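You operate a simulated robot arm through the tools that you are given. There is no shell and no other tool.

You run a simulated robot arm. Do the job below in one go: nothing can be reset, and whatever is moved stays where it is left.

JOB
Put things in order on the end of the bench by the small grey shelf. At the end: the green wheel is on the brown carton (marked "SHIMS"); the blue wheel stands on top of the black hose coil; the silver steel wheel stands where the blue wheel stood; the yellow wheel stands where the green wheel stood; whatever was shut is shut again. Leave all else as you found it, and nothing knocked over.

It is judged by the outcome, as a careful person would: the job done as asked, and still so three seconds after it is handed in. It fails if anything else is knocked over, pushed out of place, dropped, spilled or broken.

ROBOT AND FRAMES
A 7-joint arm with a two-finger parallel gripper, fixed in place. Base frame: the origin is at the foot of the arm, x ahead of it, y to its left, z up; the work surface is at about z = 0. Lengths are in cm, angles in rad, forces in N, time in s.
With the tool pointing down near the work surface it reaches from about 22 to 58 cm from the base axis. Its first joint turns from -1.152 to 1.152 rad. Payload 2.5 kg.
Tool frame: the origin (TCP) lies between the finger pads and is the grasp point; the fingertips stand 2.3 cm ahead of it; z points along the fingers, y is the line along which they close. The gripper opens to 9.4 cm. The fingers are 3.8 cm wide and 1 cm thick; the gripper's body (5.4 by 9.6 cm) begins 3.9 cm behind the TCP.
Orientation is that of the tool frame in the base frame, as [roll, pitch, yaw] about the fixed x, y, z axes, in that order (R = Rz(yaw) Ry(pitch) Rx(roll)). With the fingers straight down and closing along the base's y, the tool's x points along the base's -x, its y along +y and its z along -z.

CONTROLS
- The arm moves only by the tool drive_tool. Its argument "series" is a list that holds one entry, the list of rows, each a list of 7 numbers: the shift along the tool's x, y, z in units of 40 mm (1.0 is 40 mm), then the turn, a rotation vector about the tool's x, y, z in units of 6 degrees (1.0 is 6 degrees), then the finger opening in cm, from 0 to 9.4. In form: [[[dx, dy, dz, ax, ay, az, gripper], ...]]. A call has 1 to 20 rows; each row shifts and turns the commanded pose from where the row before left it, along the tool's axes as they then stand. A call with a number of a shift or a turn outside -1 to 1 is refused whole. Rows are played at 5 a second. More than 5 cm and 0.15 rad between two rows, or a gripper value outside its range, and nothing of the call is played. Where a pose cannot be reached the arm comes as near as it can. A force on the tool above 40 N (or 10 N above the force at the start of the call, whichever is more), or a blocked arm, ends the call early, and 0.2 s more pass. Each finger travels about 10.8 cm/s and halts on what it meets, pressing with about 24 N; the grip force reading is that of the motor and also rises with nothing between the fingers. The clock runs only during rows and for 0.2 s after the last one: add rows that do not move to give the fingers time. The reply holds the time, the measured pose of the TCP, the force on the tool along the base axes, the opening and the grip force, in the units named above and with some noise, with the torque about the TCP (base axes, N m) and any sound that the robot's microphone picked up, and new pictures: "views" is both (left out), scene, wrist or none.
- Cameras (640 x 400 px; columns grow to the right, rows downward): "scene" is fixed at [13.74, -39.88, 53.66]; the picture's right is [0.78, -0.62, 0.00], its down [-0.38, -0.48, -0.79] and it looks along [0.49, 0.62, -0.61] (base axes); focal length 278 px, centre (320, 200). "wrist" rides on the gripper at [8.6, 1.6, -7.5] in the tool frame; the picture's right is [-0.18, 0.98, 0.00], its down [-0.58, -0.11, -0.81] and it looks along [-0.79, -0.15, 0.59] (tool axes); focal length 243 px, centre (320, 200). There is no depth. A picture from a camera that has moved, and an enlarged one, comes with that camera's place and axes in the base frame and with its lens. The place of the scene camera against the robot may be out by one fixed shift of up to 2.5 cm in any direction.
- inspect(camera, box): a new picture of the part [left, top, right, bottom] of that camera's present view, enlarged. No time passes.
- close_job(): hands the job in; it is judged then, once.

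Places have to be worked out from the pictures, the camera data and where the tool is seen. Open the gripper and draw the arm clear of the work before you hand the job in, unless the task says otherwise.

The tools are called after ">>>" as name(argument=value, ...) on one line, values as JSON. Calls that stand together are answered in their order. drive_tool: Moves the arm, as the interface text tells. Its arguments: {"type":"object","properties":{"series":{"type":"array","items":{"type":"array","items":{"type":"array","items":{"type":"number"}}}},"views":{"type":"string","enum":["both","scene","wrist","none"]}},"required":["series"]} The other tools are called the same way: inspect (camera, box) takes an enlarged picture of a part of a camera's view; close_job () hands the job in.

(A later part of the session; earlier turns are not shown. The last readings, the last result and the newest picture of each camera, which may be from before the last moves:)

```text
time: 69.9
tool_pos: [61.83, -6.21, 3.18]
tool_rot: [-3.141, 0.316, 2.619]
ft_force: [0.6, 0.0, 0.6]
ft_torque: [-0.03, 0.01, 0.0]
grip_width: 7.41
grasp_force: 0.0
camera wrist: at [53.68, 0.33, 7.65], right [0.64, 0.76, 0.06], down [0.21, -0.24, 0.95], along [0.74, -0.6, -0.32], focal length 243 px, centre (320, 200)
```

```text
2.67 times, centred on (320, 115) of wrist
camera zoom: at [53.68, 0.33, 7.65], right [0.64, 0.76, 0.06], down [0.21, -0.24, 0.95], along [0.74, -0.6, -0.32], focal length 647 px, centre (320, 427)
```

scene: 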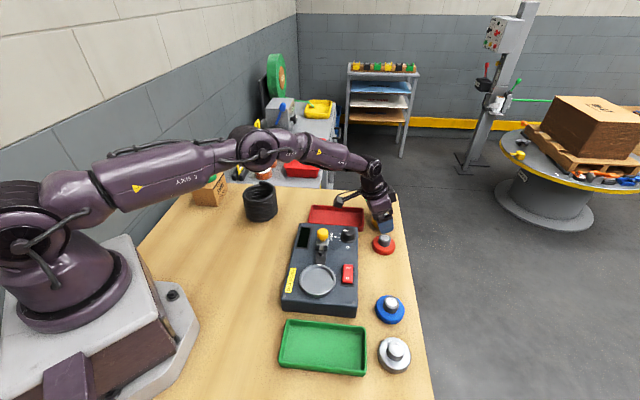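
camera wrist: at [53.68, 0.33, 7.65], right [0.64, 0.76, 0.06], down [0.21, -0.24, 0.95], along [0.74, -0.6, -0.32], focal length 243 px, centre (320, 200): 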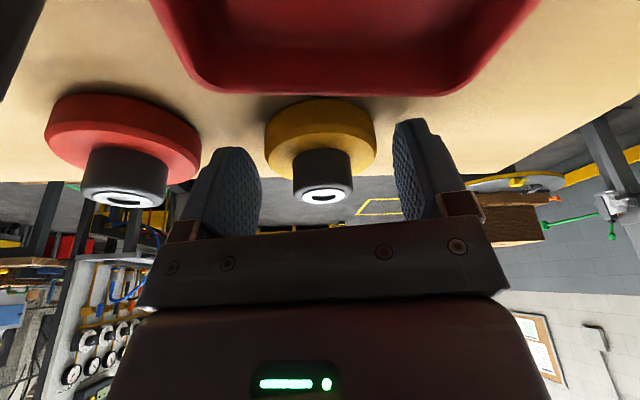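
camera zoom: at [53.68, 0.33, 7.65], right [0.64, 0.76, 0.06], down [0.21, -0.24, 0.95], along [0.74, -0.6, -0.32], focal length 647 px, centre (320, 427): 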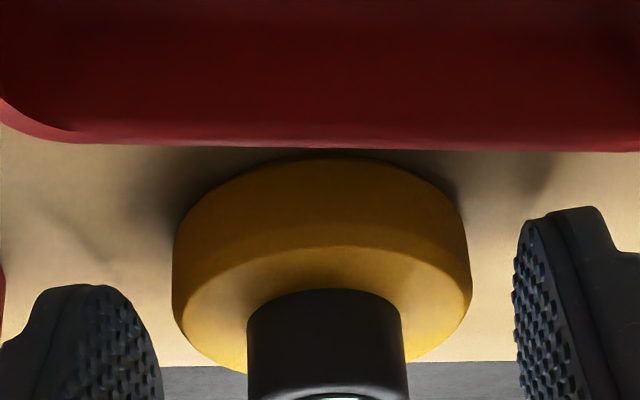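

Yellow stands released on green's old spot, and the picture matches green's almost exactly. I'll withdraw, set the tool vertical and move over blue.

>>> drive_tool(series=[[[0, 0, -0.3, 0, 0, 0, 7.4], [0, 0, -0.6, 0, 0, 0, 7.4], [0, 0, -0.6, 0, 0, 0, 7.4], [-0.2575, 0, -0.7926, 0, 0, 0, 7.4], [-0.2575, 0, -0.7926, 0, 0, 0, 7.4], [-0.2575, 0, -0.7926, 0, 0, 0, 7.4], [0, 0, 0, 0, 1, 0, 7.4], [0, 0, 0, 0, 1, 0, 7.4], [0, 0, 0, 0, 1, 0, 7.4], [0.1586, -0.9329, 0.1393, 0, 0, 0, 7.4], [0.1586, -0.9329, 0.1393, 0, 0, 0, 7.4], [0.1586, -0.9329, 0.1393, 0, 0, 0, 7.4], [0.1586, -0.9329, 0.1393, 0, 0, 0, 7.4], [0.1586, -0.9329, 0.1393, 0, 0, 0, 7.4], [0.1586, -0.9329, 0.1393, 0, 0, 0, 7.4], [0.1586, -0.9329, 0.1393, 0, 0, 0, 7.4], [0, 0, 0, 0, 0, 0, 7.4], [0, 0, 0, 0, 0, 0, 7.4]]], views="both")

>>> inspect(camera="wrist", box=[200, 0, 440, 150])

>>> inspect(camera="scene", box=[360, 200, 424, 240])

```text
time: 73.7
tool_pos: [42.94, -25.86, 14.92]
tool_rot: [3.141, 0.003, 2.617]
ft_force: [-0.3, -0.5, -0.2]
ft_torque: [0.0, 0.01, 0.04]
grip_width: 7.44
grasp_force: 0.0
out of reach, approached as far as the arm can: row 9
camera wrist: at [36.27, -20.13, 22.33], right [0.65, 0.76, 0.0], down [0.45, -0.38, 0.81], along [0.61, -0.53, -0.59], focal length 243 px, centre (320, 200)
```

scene: 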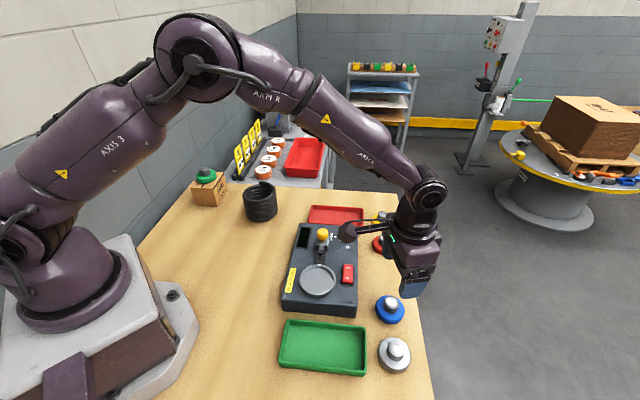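
wrist: 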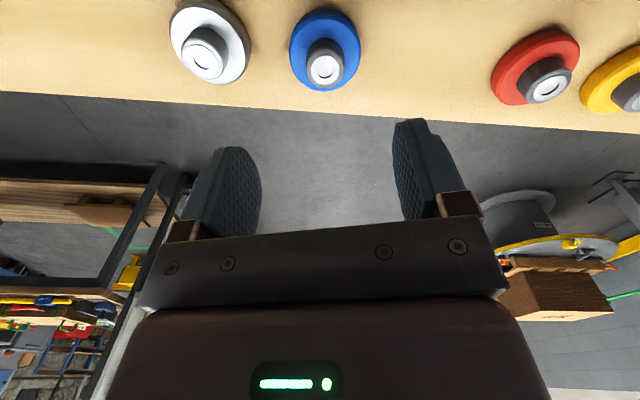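

```text
2.67 times, centred on (320, 75) of wrist
camera zoom: at [36.27, -20.13, 22.33], right [0.65, 0.76, 0.0], down [0.45, -0.38, 0.81], along [0.61, -0.53, -0.59], focal length 647 px, centre (320, 533)
```

zoom: 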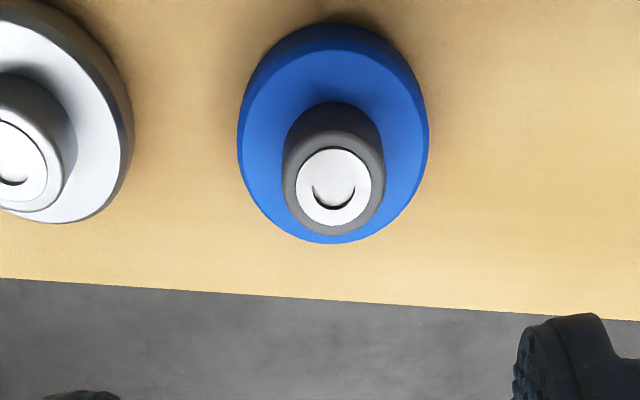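

```text
10.00 times, centred on (392, 220) of scene
camera zoom: at [13.74, -39.88, 53.66], right [0.78, -0.62, 0.0], down [-0.38, -0.48, -0.79], along [0.49, 0.62, -0.61], focal length 2776 px, centre (-400, 0)
```

zoom: 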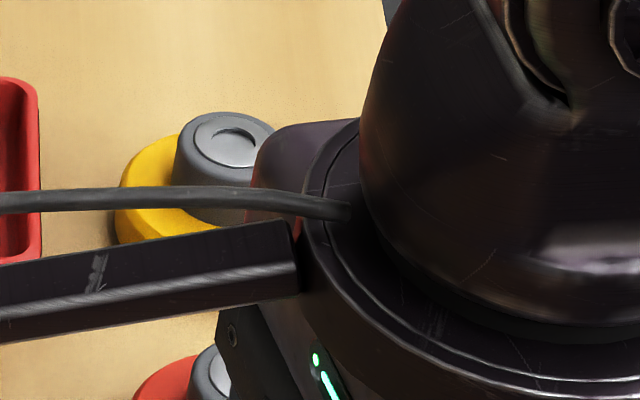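

The tool is vertical over blue, which I place at (43.4,-25.7). I'll correct by (0.45,0.17) and go down to z≈6 for a check.

>>> drive_tool(series=[[[-0.083, 0.093, 0, 0, 0, 0, 7.4], [0, 0, 0.6, 0, 0, 0, 7.4], [0, 0, 0.8, 0, 0, 0, 7.4], [0, 0, 0.6, 0, 0, 0, 7.4], [0, 0, 0.2, 0, 0, 0, 7.4], [0, 0, 0, 0, 0, 0, 7.4], [0, 0, 0, 0, 0, 0, 7.4]]], views="both")

>>> inspect(camera="wrist", box=[160, 0, 480, 200])

>>> inspect(camera="scene", box=[350, 260, 446, 380])

```text
time: 75.3
tool_pos: [43.4, -25.72, 6.1]
tool_rot: [-3.141, 0.003, 2.617]
ft_force: [0.3, -0.2, 0.4]
ft_torque: [0.01, 0.01, 0.0]
grip_width: 7.41
grasp_force: 0.1
camera wrist: at [36.73, -20.08, 13.56], right [0.65, 0.76, 0.0], down [0.45, -0.38, 0.81], along [0.61, -0.53, -0.59], focal length 243 px, centre (320, 200)
```

scene: 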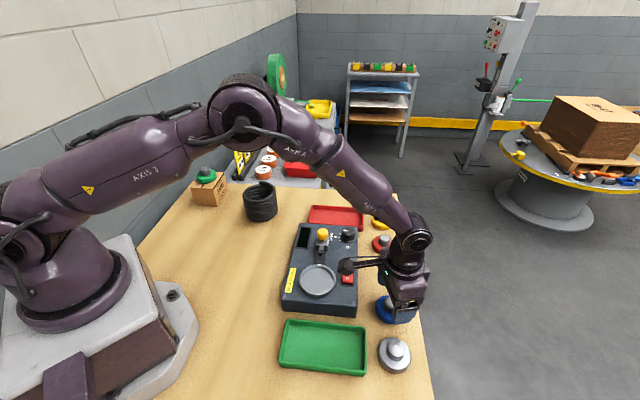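
wrist: 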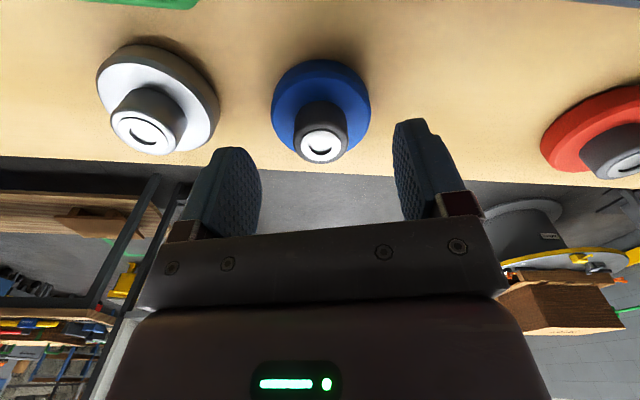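

```text
2.00 times, centred on (320, 100) of wrist
camera zoom: at [36.73, -20.08, 13.56], right [0.65, 0.76, 0.0], down [0.45, -0.38, 0.81], along [0.61, -0.53, -0.59], focal length 485 px, centre (320, 400)
```

zoom: 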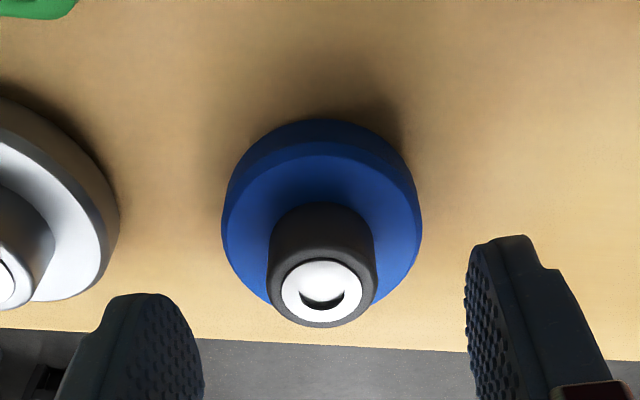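

```text
3.33 times, centred on (398, 320) of scene
camera zoom: at [13.74, -39.88, 53.66], right [0.78, -0.62, 0.0], down [-0.38, -0.48, -0.79], along [0.49, 0.62, -0.61], focal length 926 px, centre (60, -200)
```

zoom: 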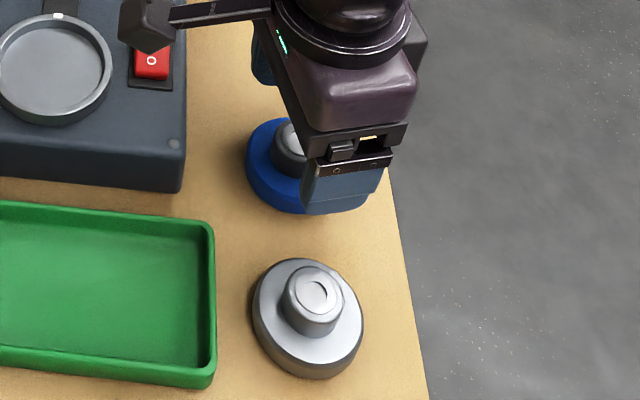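

Blue is centred between the fingers. I'll descend to z≈3.1 and close on the rim.

>>> drive_tool(series=[[[0.025, 0, 0.35, 0, 0, 0, 7.4], [0, 0, 0.3, 0, 0, 0, 7.4], [0, 0, 0.1, 0, 0, 0, 7.4], [0, 0, 0, 0, 0, 0, 7.4], [0, 0, 0, 0, 0, 0, 6.5], [0, 0, 0, 0, 0, 0, 5.9], [0, 0, 0, 0, 0, 0, 5.2], [0, 0, 0, 0, 0, 0, 4.5], [0, 0, 0, 0, 0, 0, 4.0], [0, 0, 0, 0, 0, 0, 4.0]]], views="both")

>>> inspect(camera="wrist", box=[200, 40, 440, 190])

```text
time: 77.5
tool_pos: [43.39, -25.5, 3.13]
tool_rot: [-3.141, 0.002, 2.618]
ft_force: [-0.5, 0.2, -0.4]
ft_torque: [-0.02, 0.0, 0.01]
grip_width: 5.72
grasp_force: 23.8
camera wrist: at [36.63, -19.83, 10.59], right [0.65, 0.76, 0.0], down [0.45, -0.38, 0.81], along [0.61, -0.53, -0.59], focal length 243 px, centre (320, 200)
```

scene: 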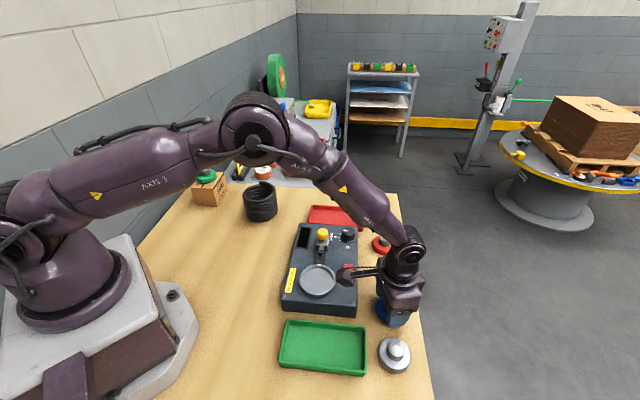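
wrist: 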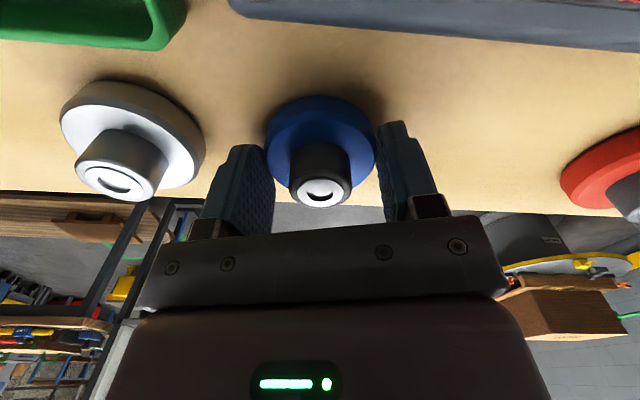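

```text
2.67 times, centred on (320, 115) of wrist
camera zoom: at [36.63, -19.83, 10.59], right [0.65, 0.76, 0.0], down [0.45, -0.38, 0.81], along [0.61, -0.53, -0.59], focal length 647 px, centre (320, 427)
```

zoom: 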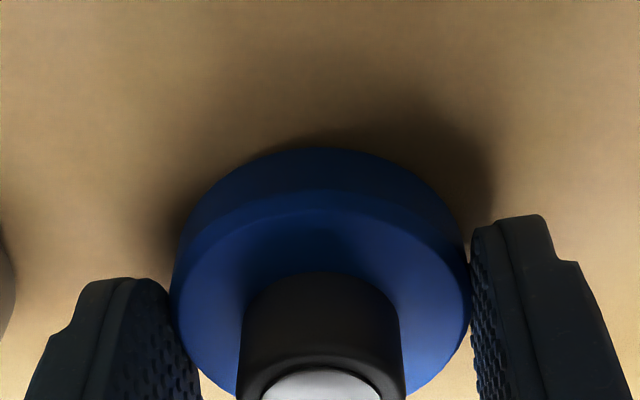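

Blue is gripped (5.72 cm) with the TCP at about (43.36,-25.62), which I keep as the reference for silver. I'll lift slowly and turn towards the coil.

>>> drive_tool(series=[[[0, 0, -0.125, 0, 0, 0, 4.0], [0, 0, -0.25, 0, 0, 0, 4.0], [0, 0, -0.5, 0, 0, 0, 4.0], [0, 0, -0.75, 0, 0, 0, 4.0], [0, 0, -0.75, 0, 0, 0, 4.0], [0, 0, -0.75, 0, 0, 0, 4.0], [0, 0, -0.75, 0, 0, 0, 4.0], [0, 0, 0, 0, 0, -1, 4.0], [0, 0, 0, 0, 0, -1, 4.0], [0, 0, 0, 0, 0, -1, 4.0], [0, 0, 0, 0, 0, -1, 4.0], [0, 0, 0, 0, 0, -1, 4.0], [0, 0, 0, 0, 0, -1, 4.0], [0, 0, 0, 0, 0, -1, 4.0], [0, 0, 0, 0, 0, -1, 4.0], [0, 0, 0, 0, 0, -1, 4.0], [0, 0, 0, 0, 0, 0, 4.0]]], views="both")

```text
time: 81.1
tool_pos: [43.29, -25.32, 18.6]
tool_rot: [-3.139, 0.0, -2.721]
ft_force: [-0.6, -0.3, -1.8]
ft_torque: [0.0, -0.01, 0.01]
grip_width: 5.7
grasp_force: 24.0
camera wrist: at [34.71, -27.5, 26.12], right [-0.23, 0.97, 0.0], down [0.57, 0.14, 0.81], along [0.78, 0.19, -0.59], focal length 243 px, centre (320, 200)
```

scene: 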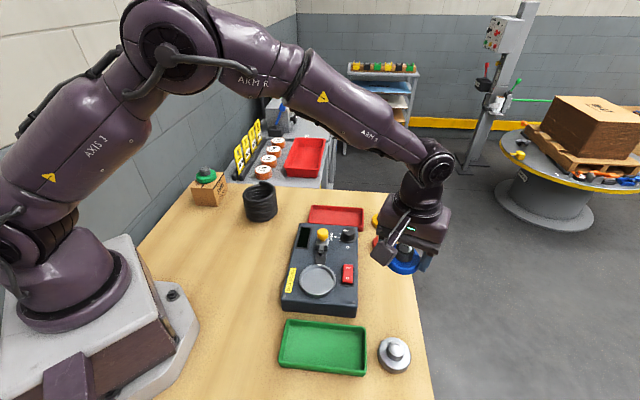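
wrist: 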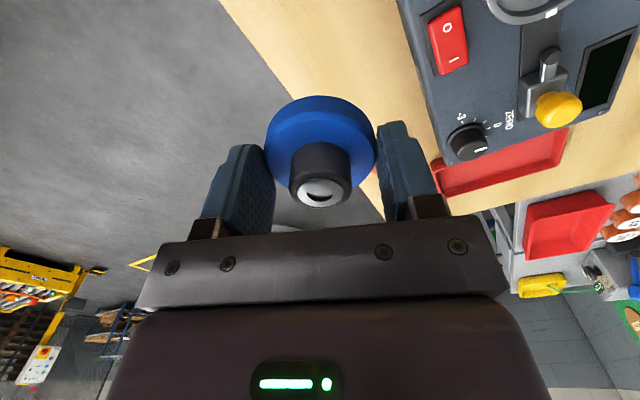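

Held firmly and turned. Now the long traverse at z≈18.6 to above the coil.

>>> drive_tool(series=[[[-0.1357, 0.4385, 0, 0, 0, 0, 4.0], [-0.2714, 0.8771, 0, 0, 0, 0, 4.0], [-0.2714, 0.8771, 0, 0, 0, 0, 4.0], [-0.2714, 0.8771, 0, 0, 0, 0, 4.0], [-0.2714, 0.8771, 0, 0, 0, 0, 4.0], [-0.2714, 0.8771, 0, 0, 0, 0, 4.0], [-0.2714, 0.8771, 0, 0, 0, 0, 4.0], [-0.2714, 0.8771, 0, 0, 0, 0, 4.0], [-0.2714, 0.8771, 0, 0, 0, 0, 4.0], [-0.2714, 0.8771, 0, 0, 0, 0, 4.0], [-0.2714, 0.8771, 0, 0, 0, 0, 4.0], [-0.2714, 0.8771, 0, 0, 0, 0, 4.0], [-0.1357, 0.4385, 0, 0, 0, 0, 4.0], [0, 0, 0, 0, 0, 0, 4.0], [0, 0, 0, 0, 0, 0, 4.0]]], views="both")

>>> inspect(camera="scene", box=[200, 100, 320, 230])

>>> inspect(camera="wrist", box=[160, 0, 480, 200])

```text
time: 84.3
tool_pos: [38.25, 18.46, 18.73]
tool_rot: [-3.138, 0.001, -2.721]
ft_force: [0.4, -0.6, -1.4]
ft_torque: [-0.02, 0.01, -0.01]
grip_width: 5.73
grasp_force: 24.0
camera wrist: at [29.56, 16.37, 26.2], right [-0.23, 0.97, 0.0], down [0.57, 0.14, 0.81], along [0.79, 0.19, -0.59], focal length 243 px, centre (320, 200)
```

scene: 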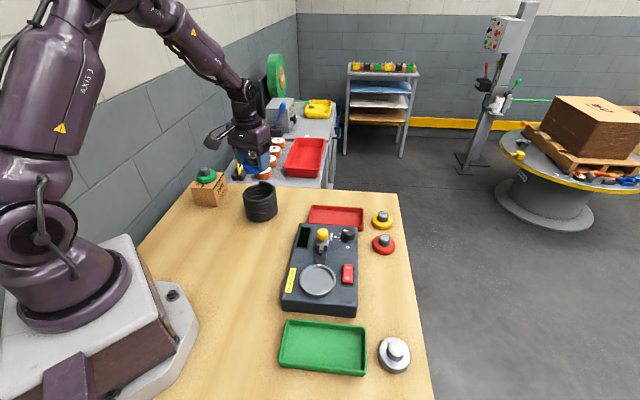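
wrist: 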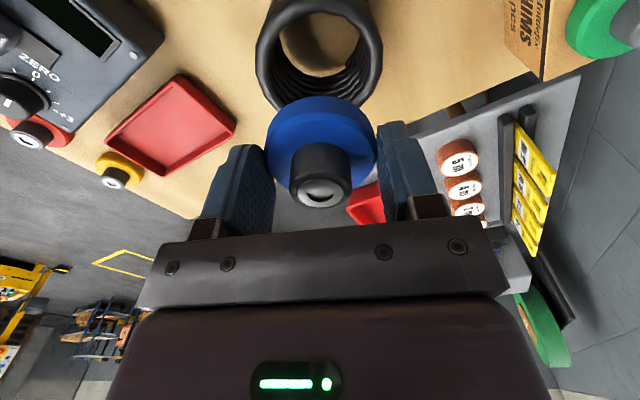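

```text
3.08 times, centred on (260, 165) of scene
camera zoom: at [13.74, -39.88, 53.66], right [0.78, -0.62, 0.0], down [-0.38, -0.48, -0.79], along [0.49, 0.62, -0.61], focal length 854 px, centre (505, 308)
```

zoom: 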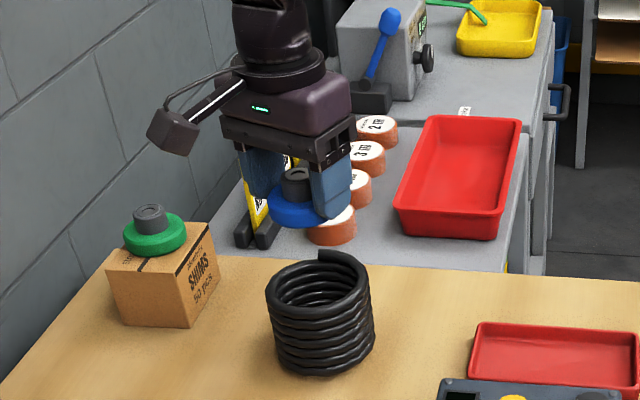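

```text
2.00 times, centred on (320, 100) of wrist
camera zoom: at [29.56, 16.37, 26.2], right [-0.23, 0.97, 0.0], down [0.57, 0.14, 0.81], along [0.79, 0.19, -0.59], focal length 485 px, centre (320, 400)
```

zoom: 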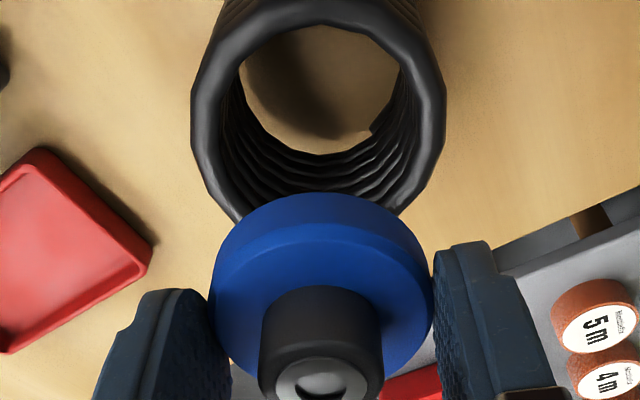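

The wrist view gives the coil axis at (38.1,18.4), nearly under the wheel, but the scene view hints at a sideways offset. I'll zoom in on both to check.

>>> inspect(camera="scene", box=[236, 145, 284, 175])

>>> inspect(camera="scene", box=[236, 175, 284, 225])

```text
13.33 times, centred on (260, 160) of scene
camera zoom: at [13.74, -39.88, 53.66], right [0.78, -0.62, 0.0], down [-0.38, -0.48, -0.79], along [0.49, 0.62, -0.61], focal length 3702 px, centre (1120, 733)
```

zoom: 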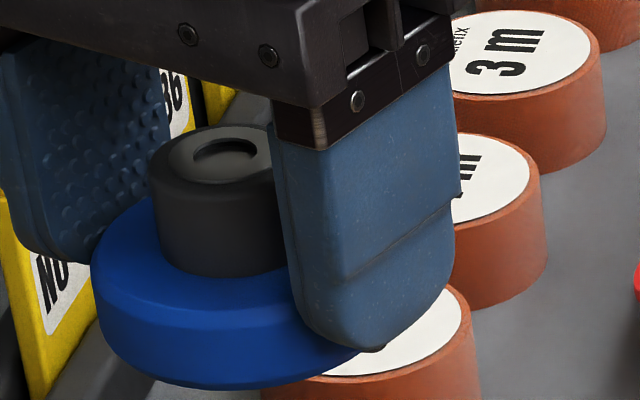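

```text
8.00 times, centred on (260, 200) of scene
camera zoom: at [13.74, -39.88, 53.66], right [0.78, -0.62, 0.0], down [-0.38, -0.48, -0.79], along [0.49, 0.62, -0.61], focal length 2221 px, centre (800, 200)
```

zoom: 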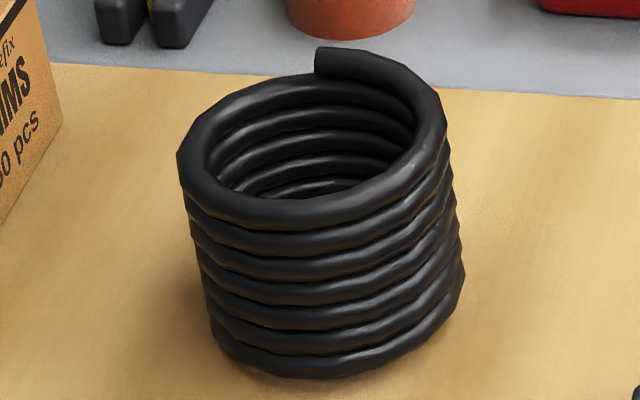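

The refined measurement shows wheel and coil aligned to 0.1 cm in the scene view and within ~0.2 cm in the wrist view. I'll lower to about 0.7 cm above the expected contact.

>>> drive_tool(series=[[[0, 0, 0.3, 0, 0, 0, 4.0], [0, 0, 0.5, 0, 0, 0, 4.0], [0, 0, 0.4, 0, 0, 0, 4.0], [0, 0, 0.18, 0, 0, 0, 4.0], [0, 0, 0, 0, 0, 0, 4.0], [0, 0, 0, 0, 0, 0, 4.0]]], views="both")

>>> inspect(camera="scene", box=[230, 155, 290, 225])

>>> inspect(camera="wrist", box=[160, 0, 480, 200])

```text
time: 85.7
tool_pos: [38.18, 18.11, 13.19]
tool_rot: [-3.14, -0.001, -2.723]
ft_force: [-0.5, 0.4, -0.7]
ft_torque: [0.0, 0.0, -0.01]
grip_width: 5.73
grasp_force: 24.0
camera wrist: at [29.53, 16.05, 20.59], right [-0.23, 0.97, 0.0], down [0.57, 0.14, 0.81], along [0.79, 0.19, -0.59], focal length 243 px, centre (320, 200)
```

scene: 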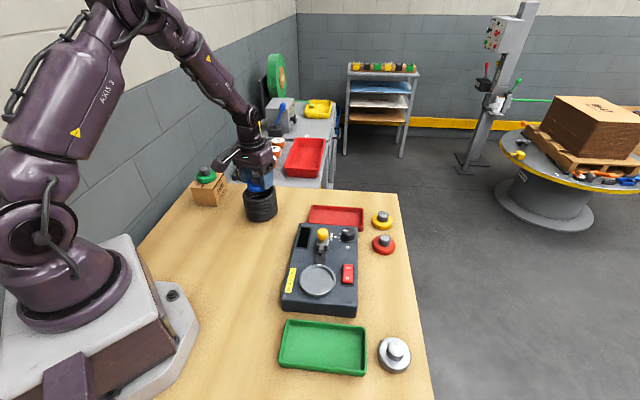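
wrist: 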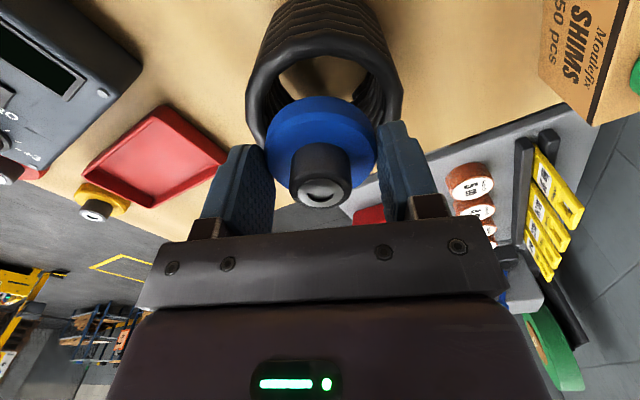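

```text
5.71 times, centred on (260, 190) of scene
camera zoom: at [13.74, -39.88, 53.66], right [0.78, -0.62, 0.0], down [-0.38, -0.48, -0.79], along [0.49, 0.62, -0.61], focal length 1586 px, centre (663, 257)
```

zoom: 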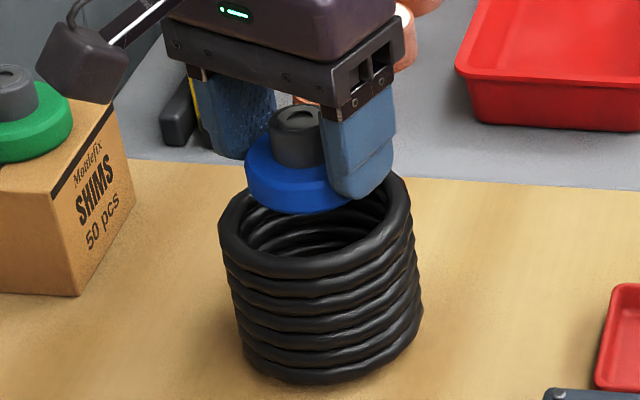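

```text
2.00 times, centred on (320, 100) of wrist
camera zoom: at [29.53, 16.05, 20.59], right [-0.23, 0.97, 0.0], down [0.57, 0.14, 0.81], along [0.79, 0.19, -0.59], focal length 485 px, centre (320, 400)
```

zoom: 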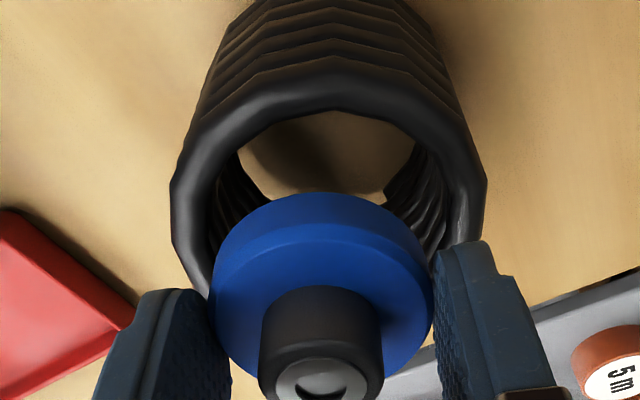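

Aligned over the coil, with the wheel bottom at about z=10.1. I'll lower in small steps and watch the force.

>>> drive_tool(series=[[[0, 0, 0.1, 0, 0, 0, 4.0], [0, 0, 0.05, 0, 0, 0, 4.0], [0, 0, 0, 0, 0, 0, 4.0]]], views="none")

>>> drive_tool(series=[[[0, 0, 0.03, 0, 0, 0, 4.0], [0, 0, 0, 0, 0, 0, 4.0]]], views="none")

```text
time: 86.5
tool_pos: [38.19, 18.16, 12.43]
tool_rot: [-3.14, 0.002, -2.722]
ft_force: [0.7, 0.0, -1.8]
ft_torque: [0.01, -0.02, 0.0]
grip_width: 5.69
grasp_force: 23.5
```

```text
time: 87.1
tool_pos: [38.14, 18.11, 12.41]
tool_rot: [3.141, 0.001, -2.722]
ft_force: [-0.5, -0.5, -0.8]
ft_torque: [0.01, 0.03, -0.01]
grip_width: 5.75
grasp_force: 23.7
```

No contact yet at z≈12.4. Continuing down in 0.12 cm steps.

>>> drive_tool(series=[[[0, 0, 0.03, 0, 0, 0, 4.0], [0, 0, 0, 0, 0, 0, 4.0]]], views="none")

>>> drive_tool(series=[[[0, 0, 0.03, 0, 0, 0, 4.0], [0, 0, 0, 0, 0, 0, 4.0]]], views="both")

>>> inspect(camera="scene", box=[236, 165, 284, 225])

```text
time: 87.7
tool_pos: [38.16, 18.35, 12.32]
tool_rot: [-3.14, 0.002, -2.722]
ft_force: [0.2, 0.7, -0.3]
ft_torque: [0.01, 0.02, -0.01]
grip_width: 5.72
grasp_force: 24.0
```

```text
time: 88.3
tool_pos: [38.1, 18.21, 12.01]
tool_rot: [-3.14, 0.0, -2.722]
ft_force: [0.2, -0.4, -0.5]
ft_torque: [-0.01, 0.02, 0.05]
grip_width: 5.72
grasp_force: 24.0
camera wrist: at [29.57, 16.17, 19.63], right [-0.23, 0.97, 0.0], down [0.57, 0.14, 0.81], along [0.79, 0.19, -0.59], focal length 243 px, centre (320, 200)
```

scene: 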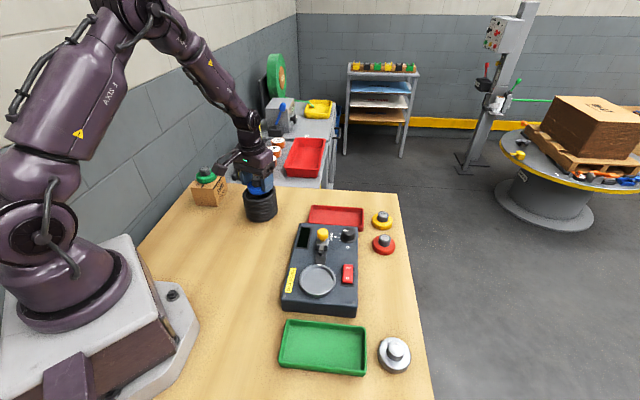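
wrist: 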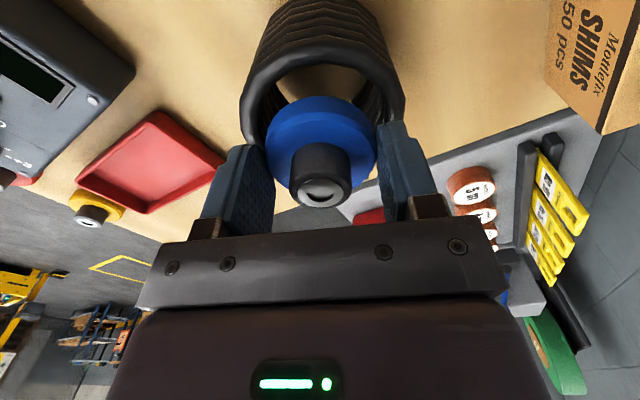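

```text
6.67 times, centred on (260, 195) of scene
camera zoom: at [13.74, -39.88, 53.66], right [0.78, -0.62, 0.0], down [-0.38, -0.48, -0.79], along [0.49, 0.62, -0.61], focal length 1851 px, centre (720, 233)
```

zoom: 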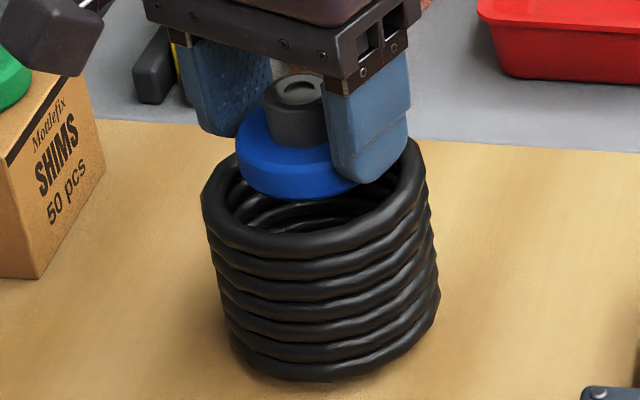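

Still free at z≈12.0 (wheel bottom ≈8.95). Continuing gently.

>>> drive_tool(series=[[[0, 0, 0.03, 0, 0, 0, 4.0], [0, 0, 0, 0, 0, 0, 4.0]]], views="none")

>>> drive_tool(series=[[[0, 0, 0.03, 0, 0, 0, 4.0], [0, 0, 0, 0, 0, 0, 4.0]]], views="none")

>>> drive_tool(series=[[[0, 0, 0.03, 0, 0, 0, 4.0], [0, 0, 0, 0, 0, 0, 4.0]]], views="none")

```text
time: 88.9
tool_pos: [38.14, 18.29, 12.03]
tool_rot: [-3.14, 0.001, -2.723]
ft_force: [-4.2, -2.3, 12.2]
ft_torque: [0.0, 0.18, 0.02]
grip_width: 5.69
grasp_force: 23.6
```

```text
time: 89.5
tool_pos: [38.13, 18.28, 12.0]
tool_rot: [-3.14, 0.006, -2.721]
ft_force: [-7.7, -4.1, 34.0]
ft_torque: [-0.08, 0.09, 0.02]
grip_width: 5.74
grasp_force: 24.3
```

```text
time: 90.1
tool_pos: [38.21, 18.27, 11.88]
tool_rot: [-3.14, 0.006, -2.723]
ft_force: [-1.4, -2.6, 33.5]
ft_torque: [-0.05, -0.04, -0.03]
grip_width: 5.71
grasp_force: 23.9
```

Contact at z≈12.0 (wheel bottom ≈8.9), now at 34 N, so I pressed further than needed. I'll ease up 0.2 cm and check the force and the coil.

>>> drive_tool(series=[[[0, 0, -0.05, 0, 0, 0, 4.0], [0, 0, 0, 0, 0, 0, 4.0]]], views="both")

>>> inspect(camera="scene", box=[236, 165, 284, 225])

>>> inspect(camera="wrist", box=[160, 0, 480, 200])

```text
time: 90.7
tool_pos: [38.05, 18.2, 11.85]
tool_rot: [-3.139, 0.0, -2.721]
ft_force: [4.2, 0.5, 9.0]
ft_torque: [0.14, -0.36, -0.05]
grip_width: 5.72
grasp_force: 23.6
camera wrist: at [29.5, 16.22, 19.4], right [-0.23, 0.97, 0.0], down [0.57, 0.14, 0.81], along [0.78, 0.19, -0.59], focal length 243 px, centre (320, 200)
```

scene: 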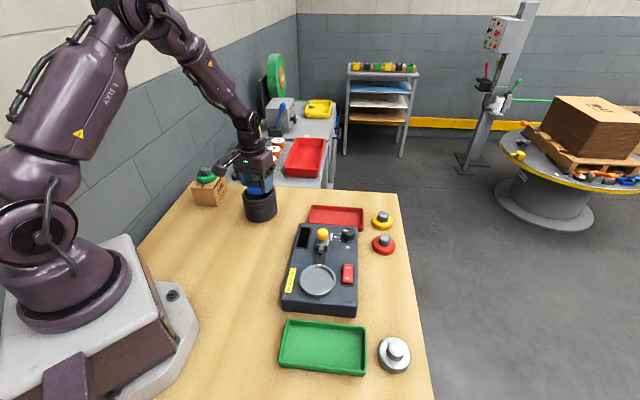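
wrist: 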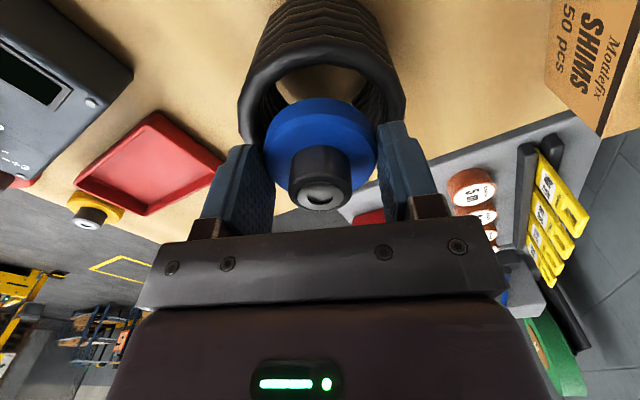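

```text
6.67 times, centred on (260, 195) of scene
camera zoom: at [13.73, -39.88, 53.66], right [0.78, -0.62, 0.0], down [-0.38, -0.48, -0.79], along [0.49, 0.62, -0.61], focal length 1851 px, centre (720, 233)
```

zoom: 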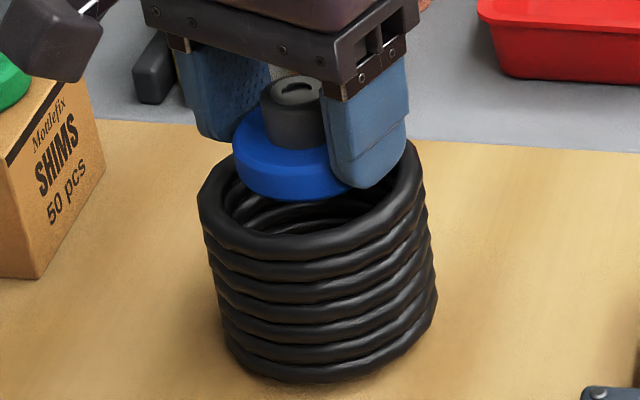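

```text
2.00 times, centred on (320, 100) of wrist
camera zoom: at [29.5, 16.22, 19.4], right [-0.23, 0.97, 0.0], down [0.57, 0.14, 0.81], along [0.78, 0.19, -0.59], focal length 485 px, centre (320, 400)
```

zoom: 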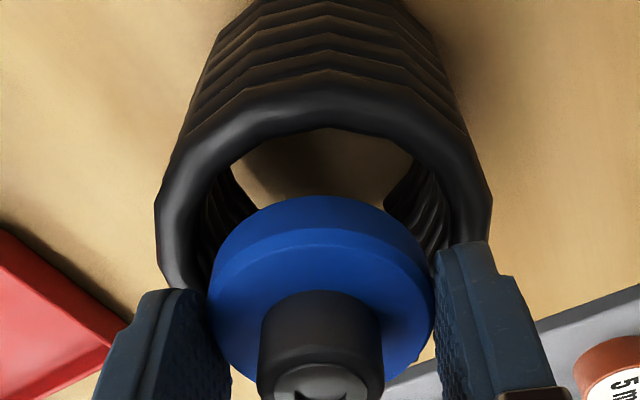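

Force is down to 9 N, and the coil shifted by no more than ~0.1 cm. I'll ease a touch more and open the fingers slowly, watching that the wheel stays.

>>> drive_tool(series=[[[0, 0, -0.015, 0, 0, 0, 4.0], [0, 0, 0, 0, 0, 0, 5.6], [0, 0, 0, 0, 0, 0, 5.8], [0, 0, 0, 0, 0, 0, 6.1], [0, 0, 0, 0, 0, 0, 6.4], [0, 0, 0, 0, 0, 0, 6.4]]], views="both")

>>> inspect(camera="scene", box=[236, 165, 284, 225])

>>> inspect(camera="wrist", box=[160, 0, 480, 200])

```text
time: 92.1
tool_pos: [38.26, 18.44, 11.94]
tool_rot: [-3.139, 0.002, -2.723]
ft_force: [-0.3, -0.6, 0.1]
ft_torque: [-0.02, 0.01, 0.0]
grip_width: 6.43
grasp_force: 0.0
camera wrist: at [29.51, 16.3, 19.48], right [-0.23, 0.97, 0.0], down [0.57, 0.14, 0.81], along [0.79, 0.19, -0.59], focal length 243 px, centre (320, 200)
```

scene: 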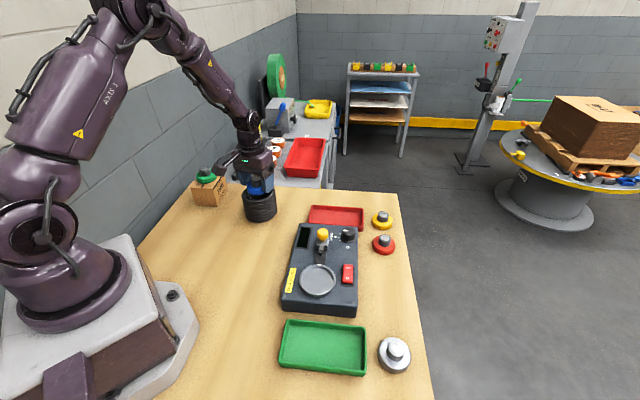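
wrist: 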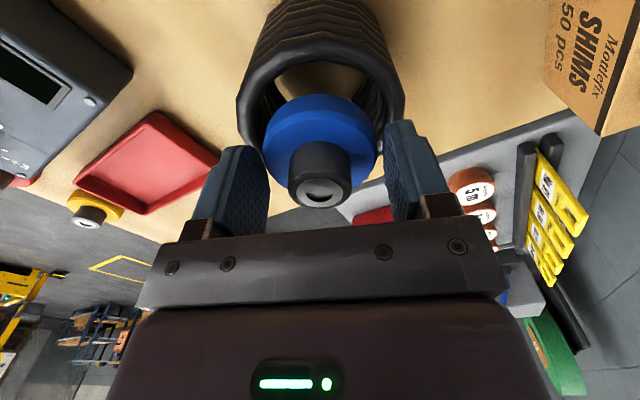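

```text
6.67 times, centred on (260, 195) of scene
camera zoom: at [13.74, -39.88, 53.66], right [0.78, -0.62, 0.0], down [-0.38, -0.48, -0.79], along [0.49, 0.62, -0.61], focal length 1851 px, centre (720, 233)
```

zoom: 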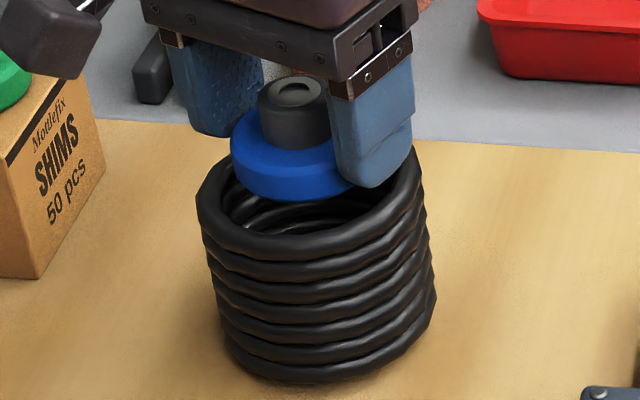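

```text
2.00 times, centred on (320, 100) of wrist
camera zoom: at [29.51, 16.3, 19.48], right [-0.23, 0.97, 0.0], down [0.57, 0.14, 0.81], along [0.79, 0.19, -0.59], focal length 485 px, centre (320, 400)
```

zoom: 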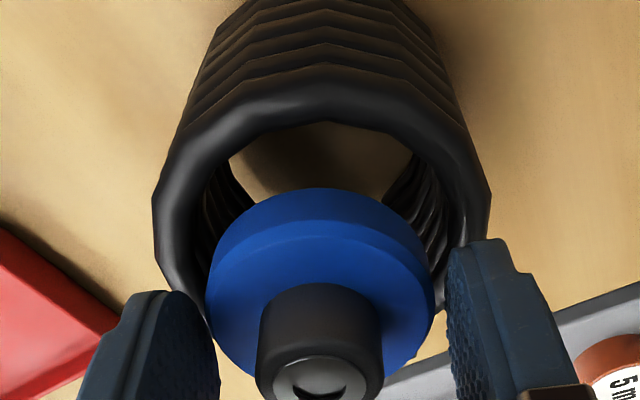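

Blue stays put on the coil after release. I'll open wider and wait to see that it's stable before withdrawing.

>>> drive_tool(series=[[[0, 0, 0, 0, 0, 0, 7.4], [0, 0, 0, 0, 0, 0, 7.4], [0, 0, 0, 0, 0, 0, 7.4], [0, 0, 0, 0, 0, 0, 7.4], [0, 0, 0, 0, 0, 0, 7.4]]], views="both")

>>> inspect(camera="wrist", box=[160, 0, 480, 200])

>>> inspect(camera="scene", box=[236, 165, 284, 225])

```text
time: 93.3
tool_pos: [38.12, 18.45, 11.81]
tool_rot: [-3.141, 0.003, -2.723]
ft_force: [-0.6, -0.7, 0.7]
ft_torque: [-0.01, -0.01, 0.01]
grip_width: 7.42
grasp_force: 0.0
camera wrist: at [29.51, 16.3, 19.48], right [-0.23, 0.97, 0.0], down [0.57, 0.14, 0.81], along [0.79, 0.19, -0.59], focal length 243 px, centre (320, 200)
```

scene: 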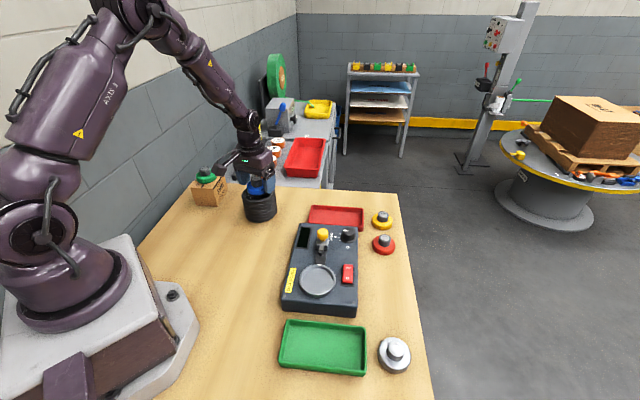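
wrist: 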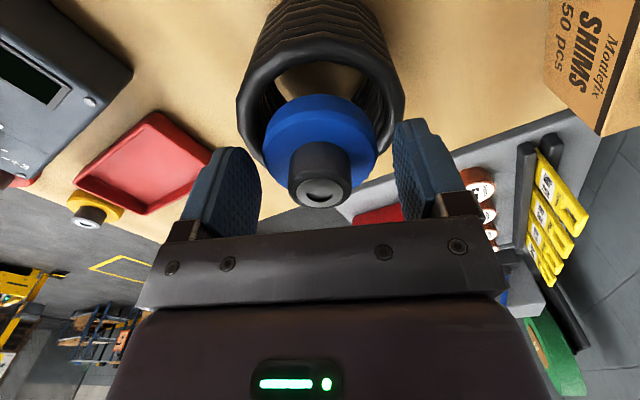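

```text
2.00 times, centred on (320, 100) of wrist
camera zoom: at [29.51, 16.3, 19.48], right [-0.23, 0.97, 0.0], down [0.57, 0.14, 0.81], along [0.79, 0.19, -0.59], focal length 485 px, centre (320, 400)
```

zoom: 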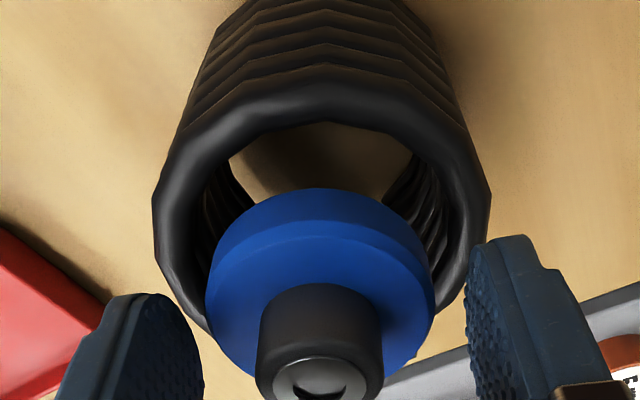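

```text
6.67 times, centred on (260, 195) of scene
camera zoom: at [13.74, -39.88, 53.66], right [0.78, -0.62, 0.0], down [-0.38, -0.48, -0.79], along [0.49, 0.62, -0.61], focal length 1851 px, centre (720, 233)
```

zoom: 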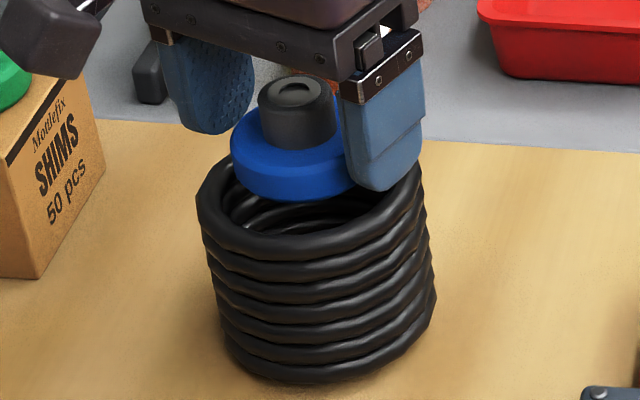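

Blue is stable over a second. I'll withdraw straight up and take a look.

>>> drive_tool(series=[[[0, 0, -0.25, 0, 0, 0, 7.4], [0, 0, -0.6, 0, 0, 0, 7.4], [0, 0, -0.75, 0, 0, 0, 7.4], [0, 0, -0.75, 0, 0, 0, 7.4], [0, 0, 0, 0, 0, 0, 7.4]]], views="both")

>>> inspect(camera="scene", box=[230, 160, 290, 225])

>>> inspect(camera="wrist", box=[200, 0, 440, 150])

```text
time: 94.5
tool_pos: [38.22, 18.38, 21.26]
tool_rot: [-3.14, 0.002, -2.722]
ft_force: [0.3, 0.2, 1.4]
ft_torque: [-0.02, 0.02, 0.02]
grip_width: 7.41
grasp_force: 0.1
camera wrist: at [29.72, 16.34, 28.78], right [-0.23, 0.97, 0.0], down [0.57, 0.14, 0.81], along [0.79, 0.19, -0.59], focal length 243 px, centre (320, 200)
```

scene: 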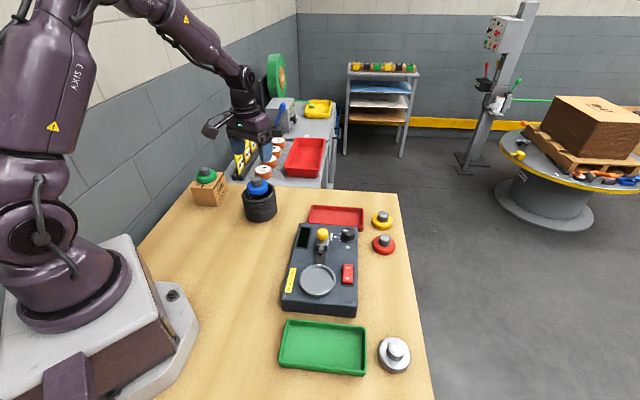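
wrist: 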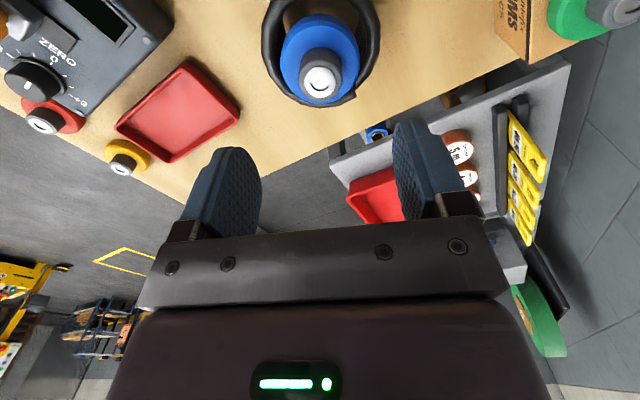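

```text
6.15 times, centred on (260, 192) of scene
camera zoom: at [13.74, -39.88, 53.66], right [0.78, -0.62, 0.0], down [-0.38, -0.48, -0.79], along [0.49, 0.62, -0.61], focal length 1709 px, centre (689, 246)
```

zoom: 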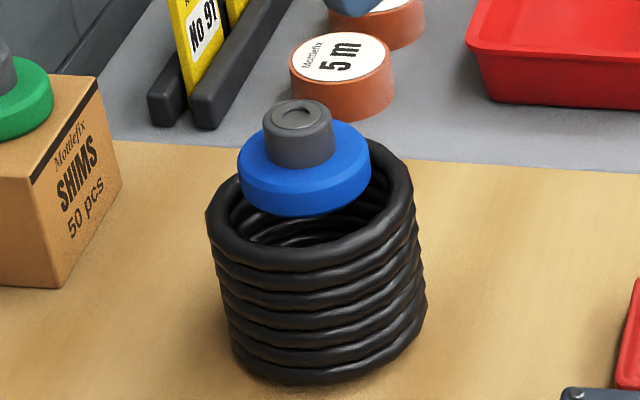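

```text
2.67 times, centred on (320, 75) of wrist
camera zoom: at [29.72, 16.34, 28.78], right [-0.23, 0.97, 0.0], down [0.57, 0.14, 0.81], along [0.79, 0.19, -0.59], focal length 647 px, centre (320, 533)
```

zoom: 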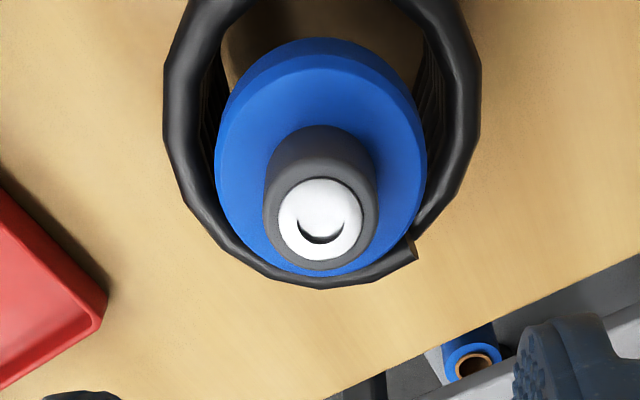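

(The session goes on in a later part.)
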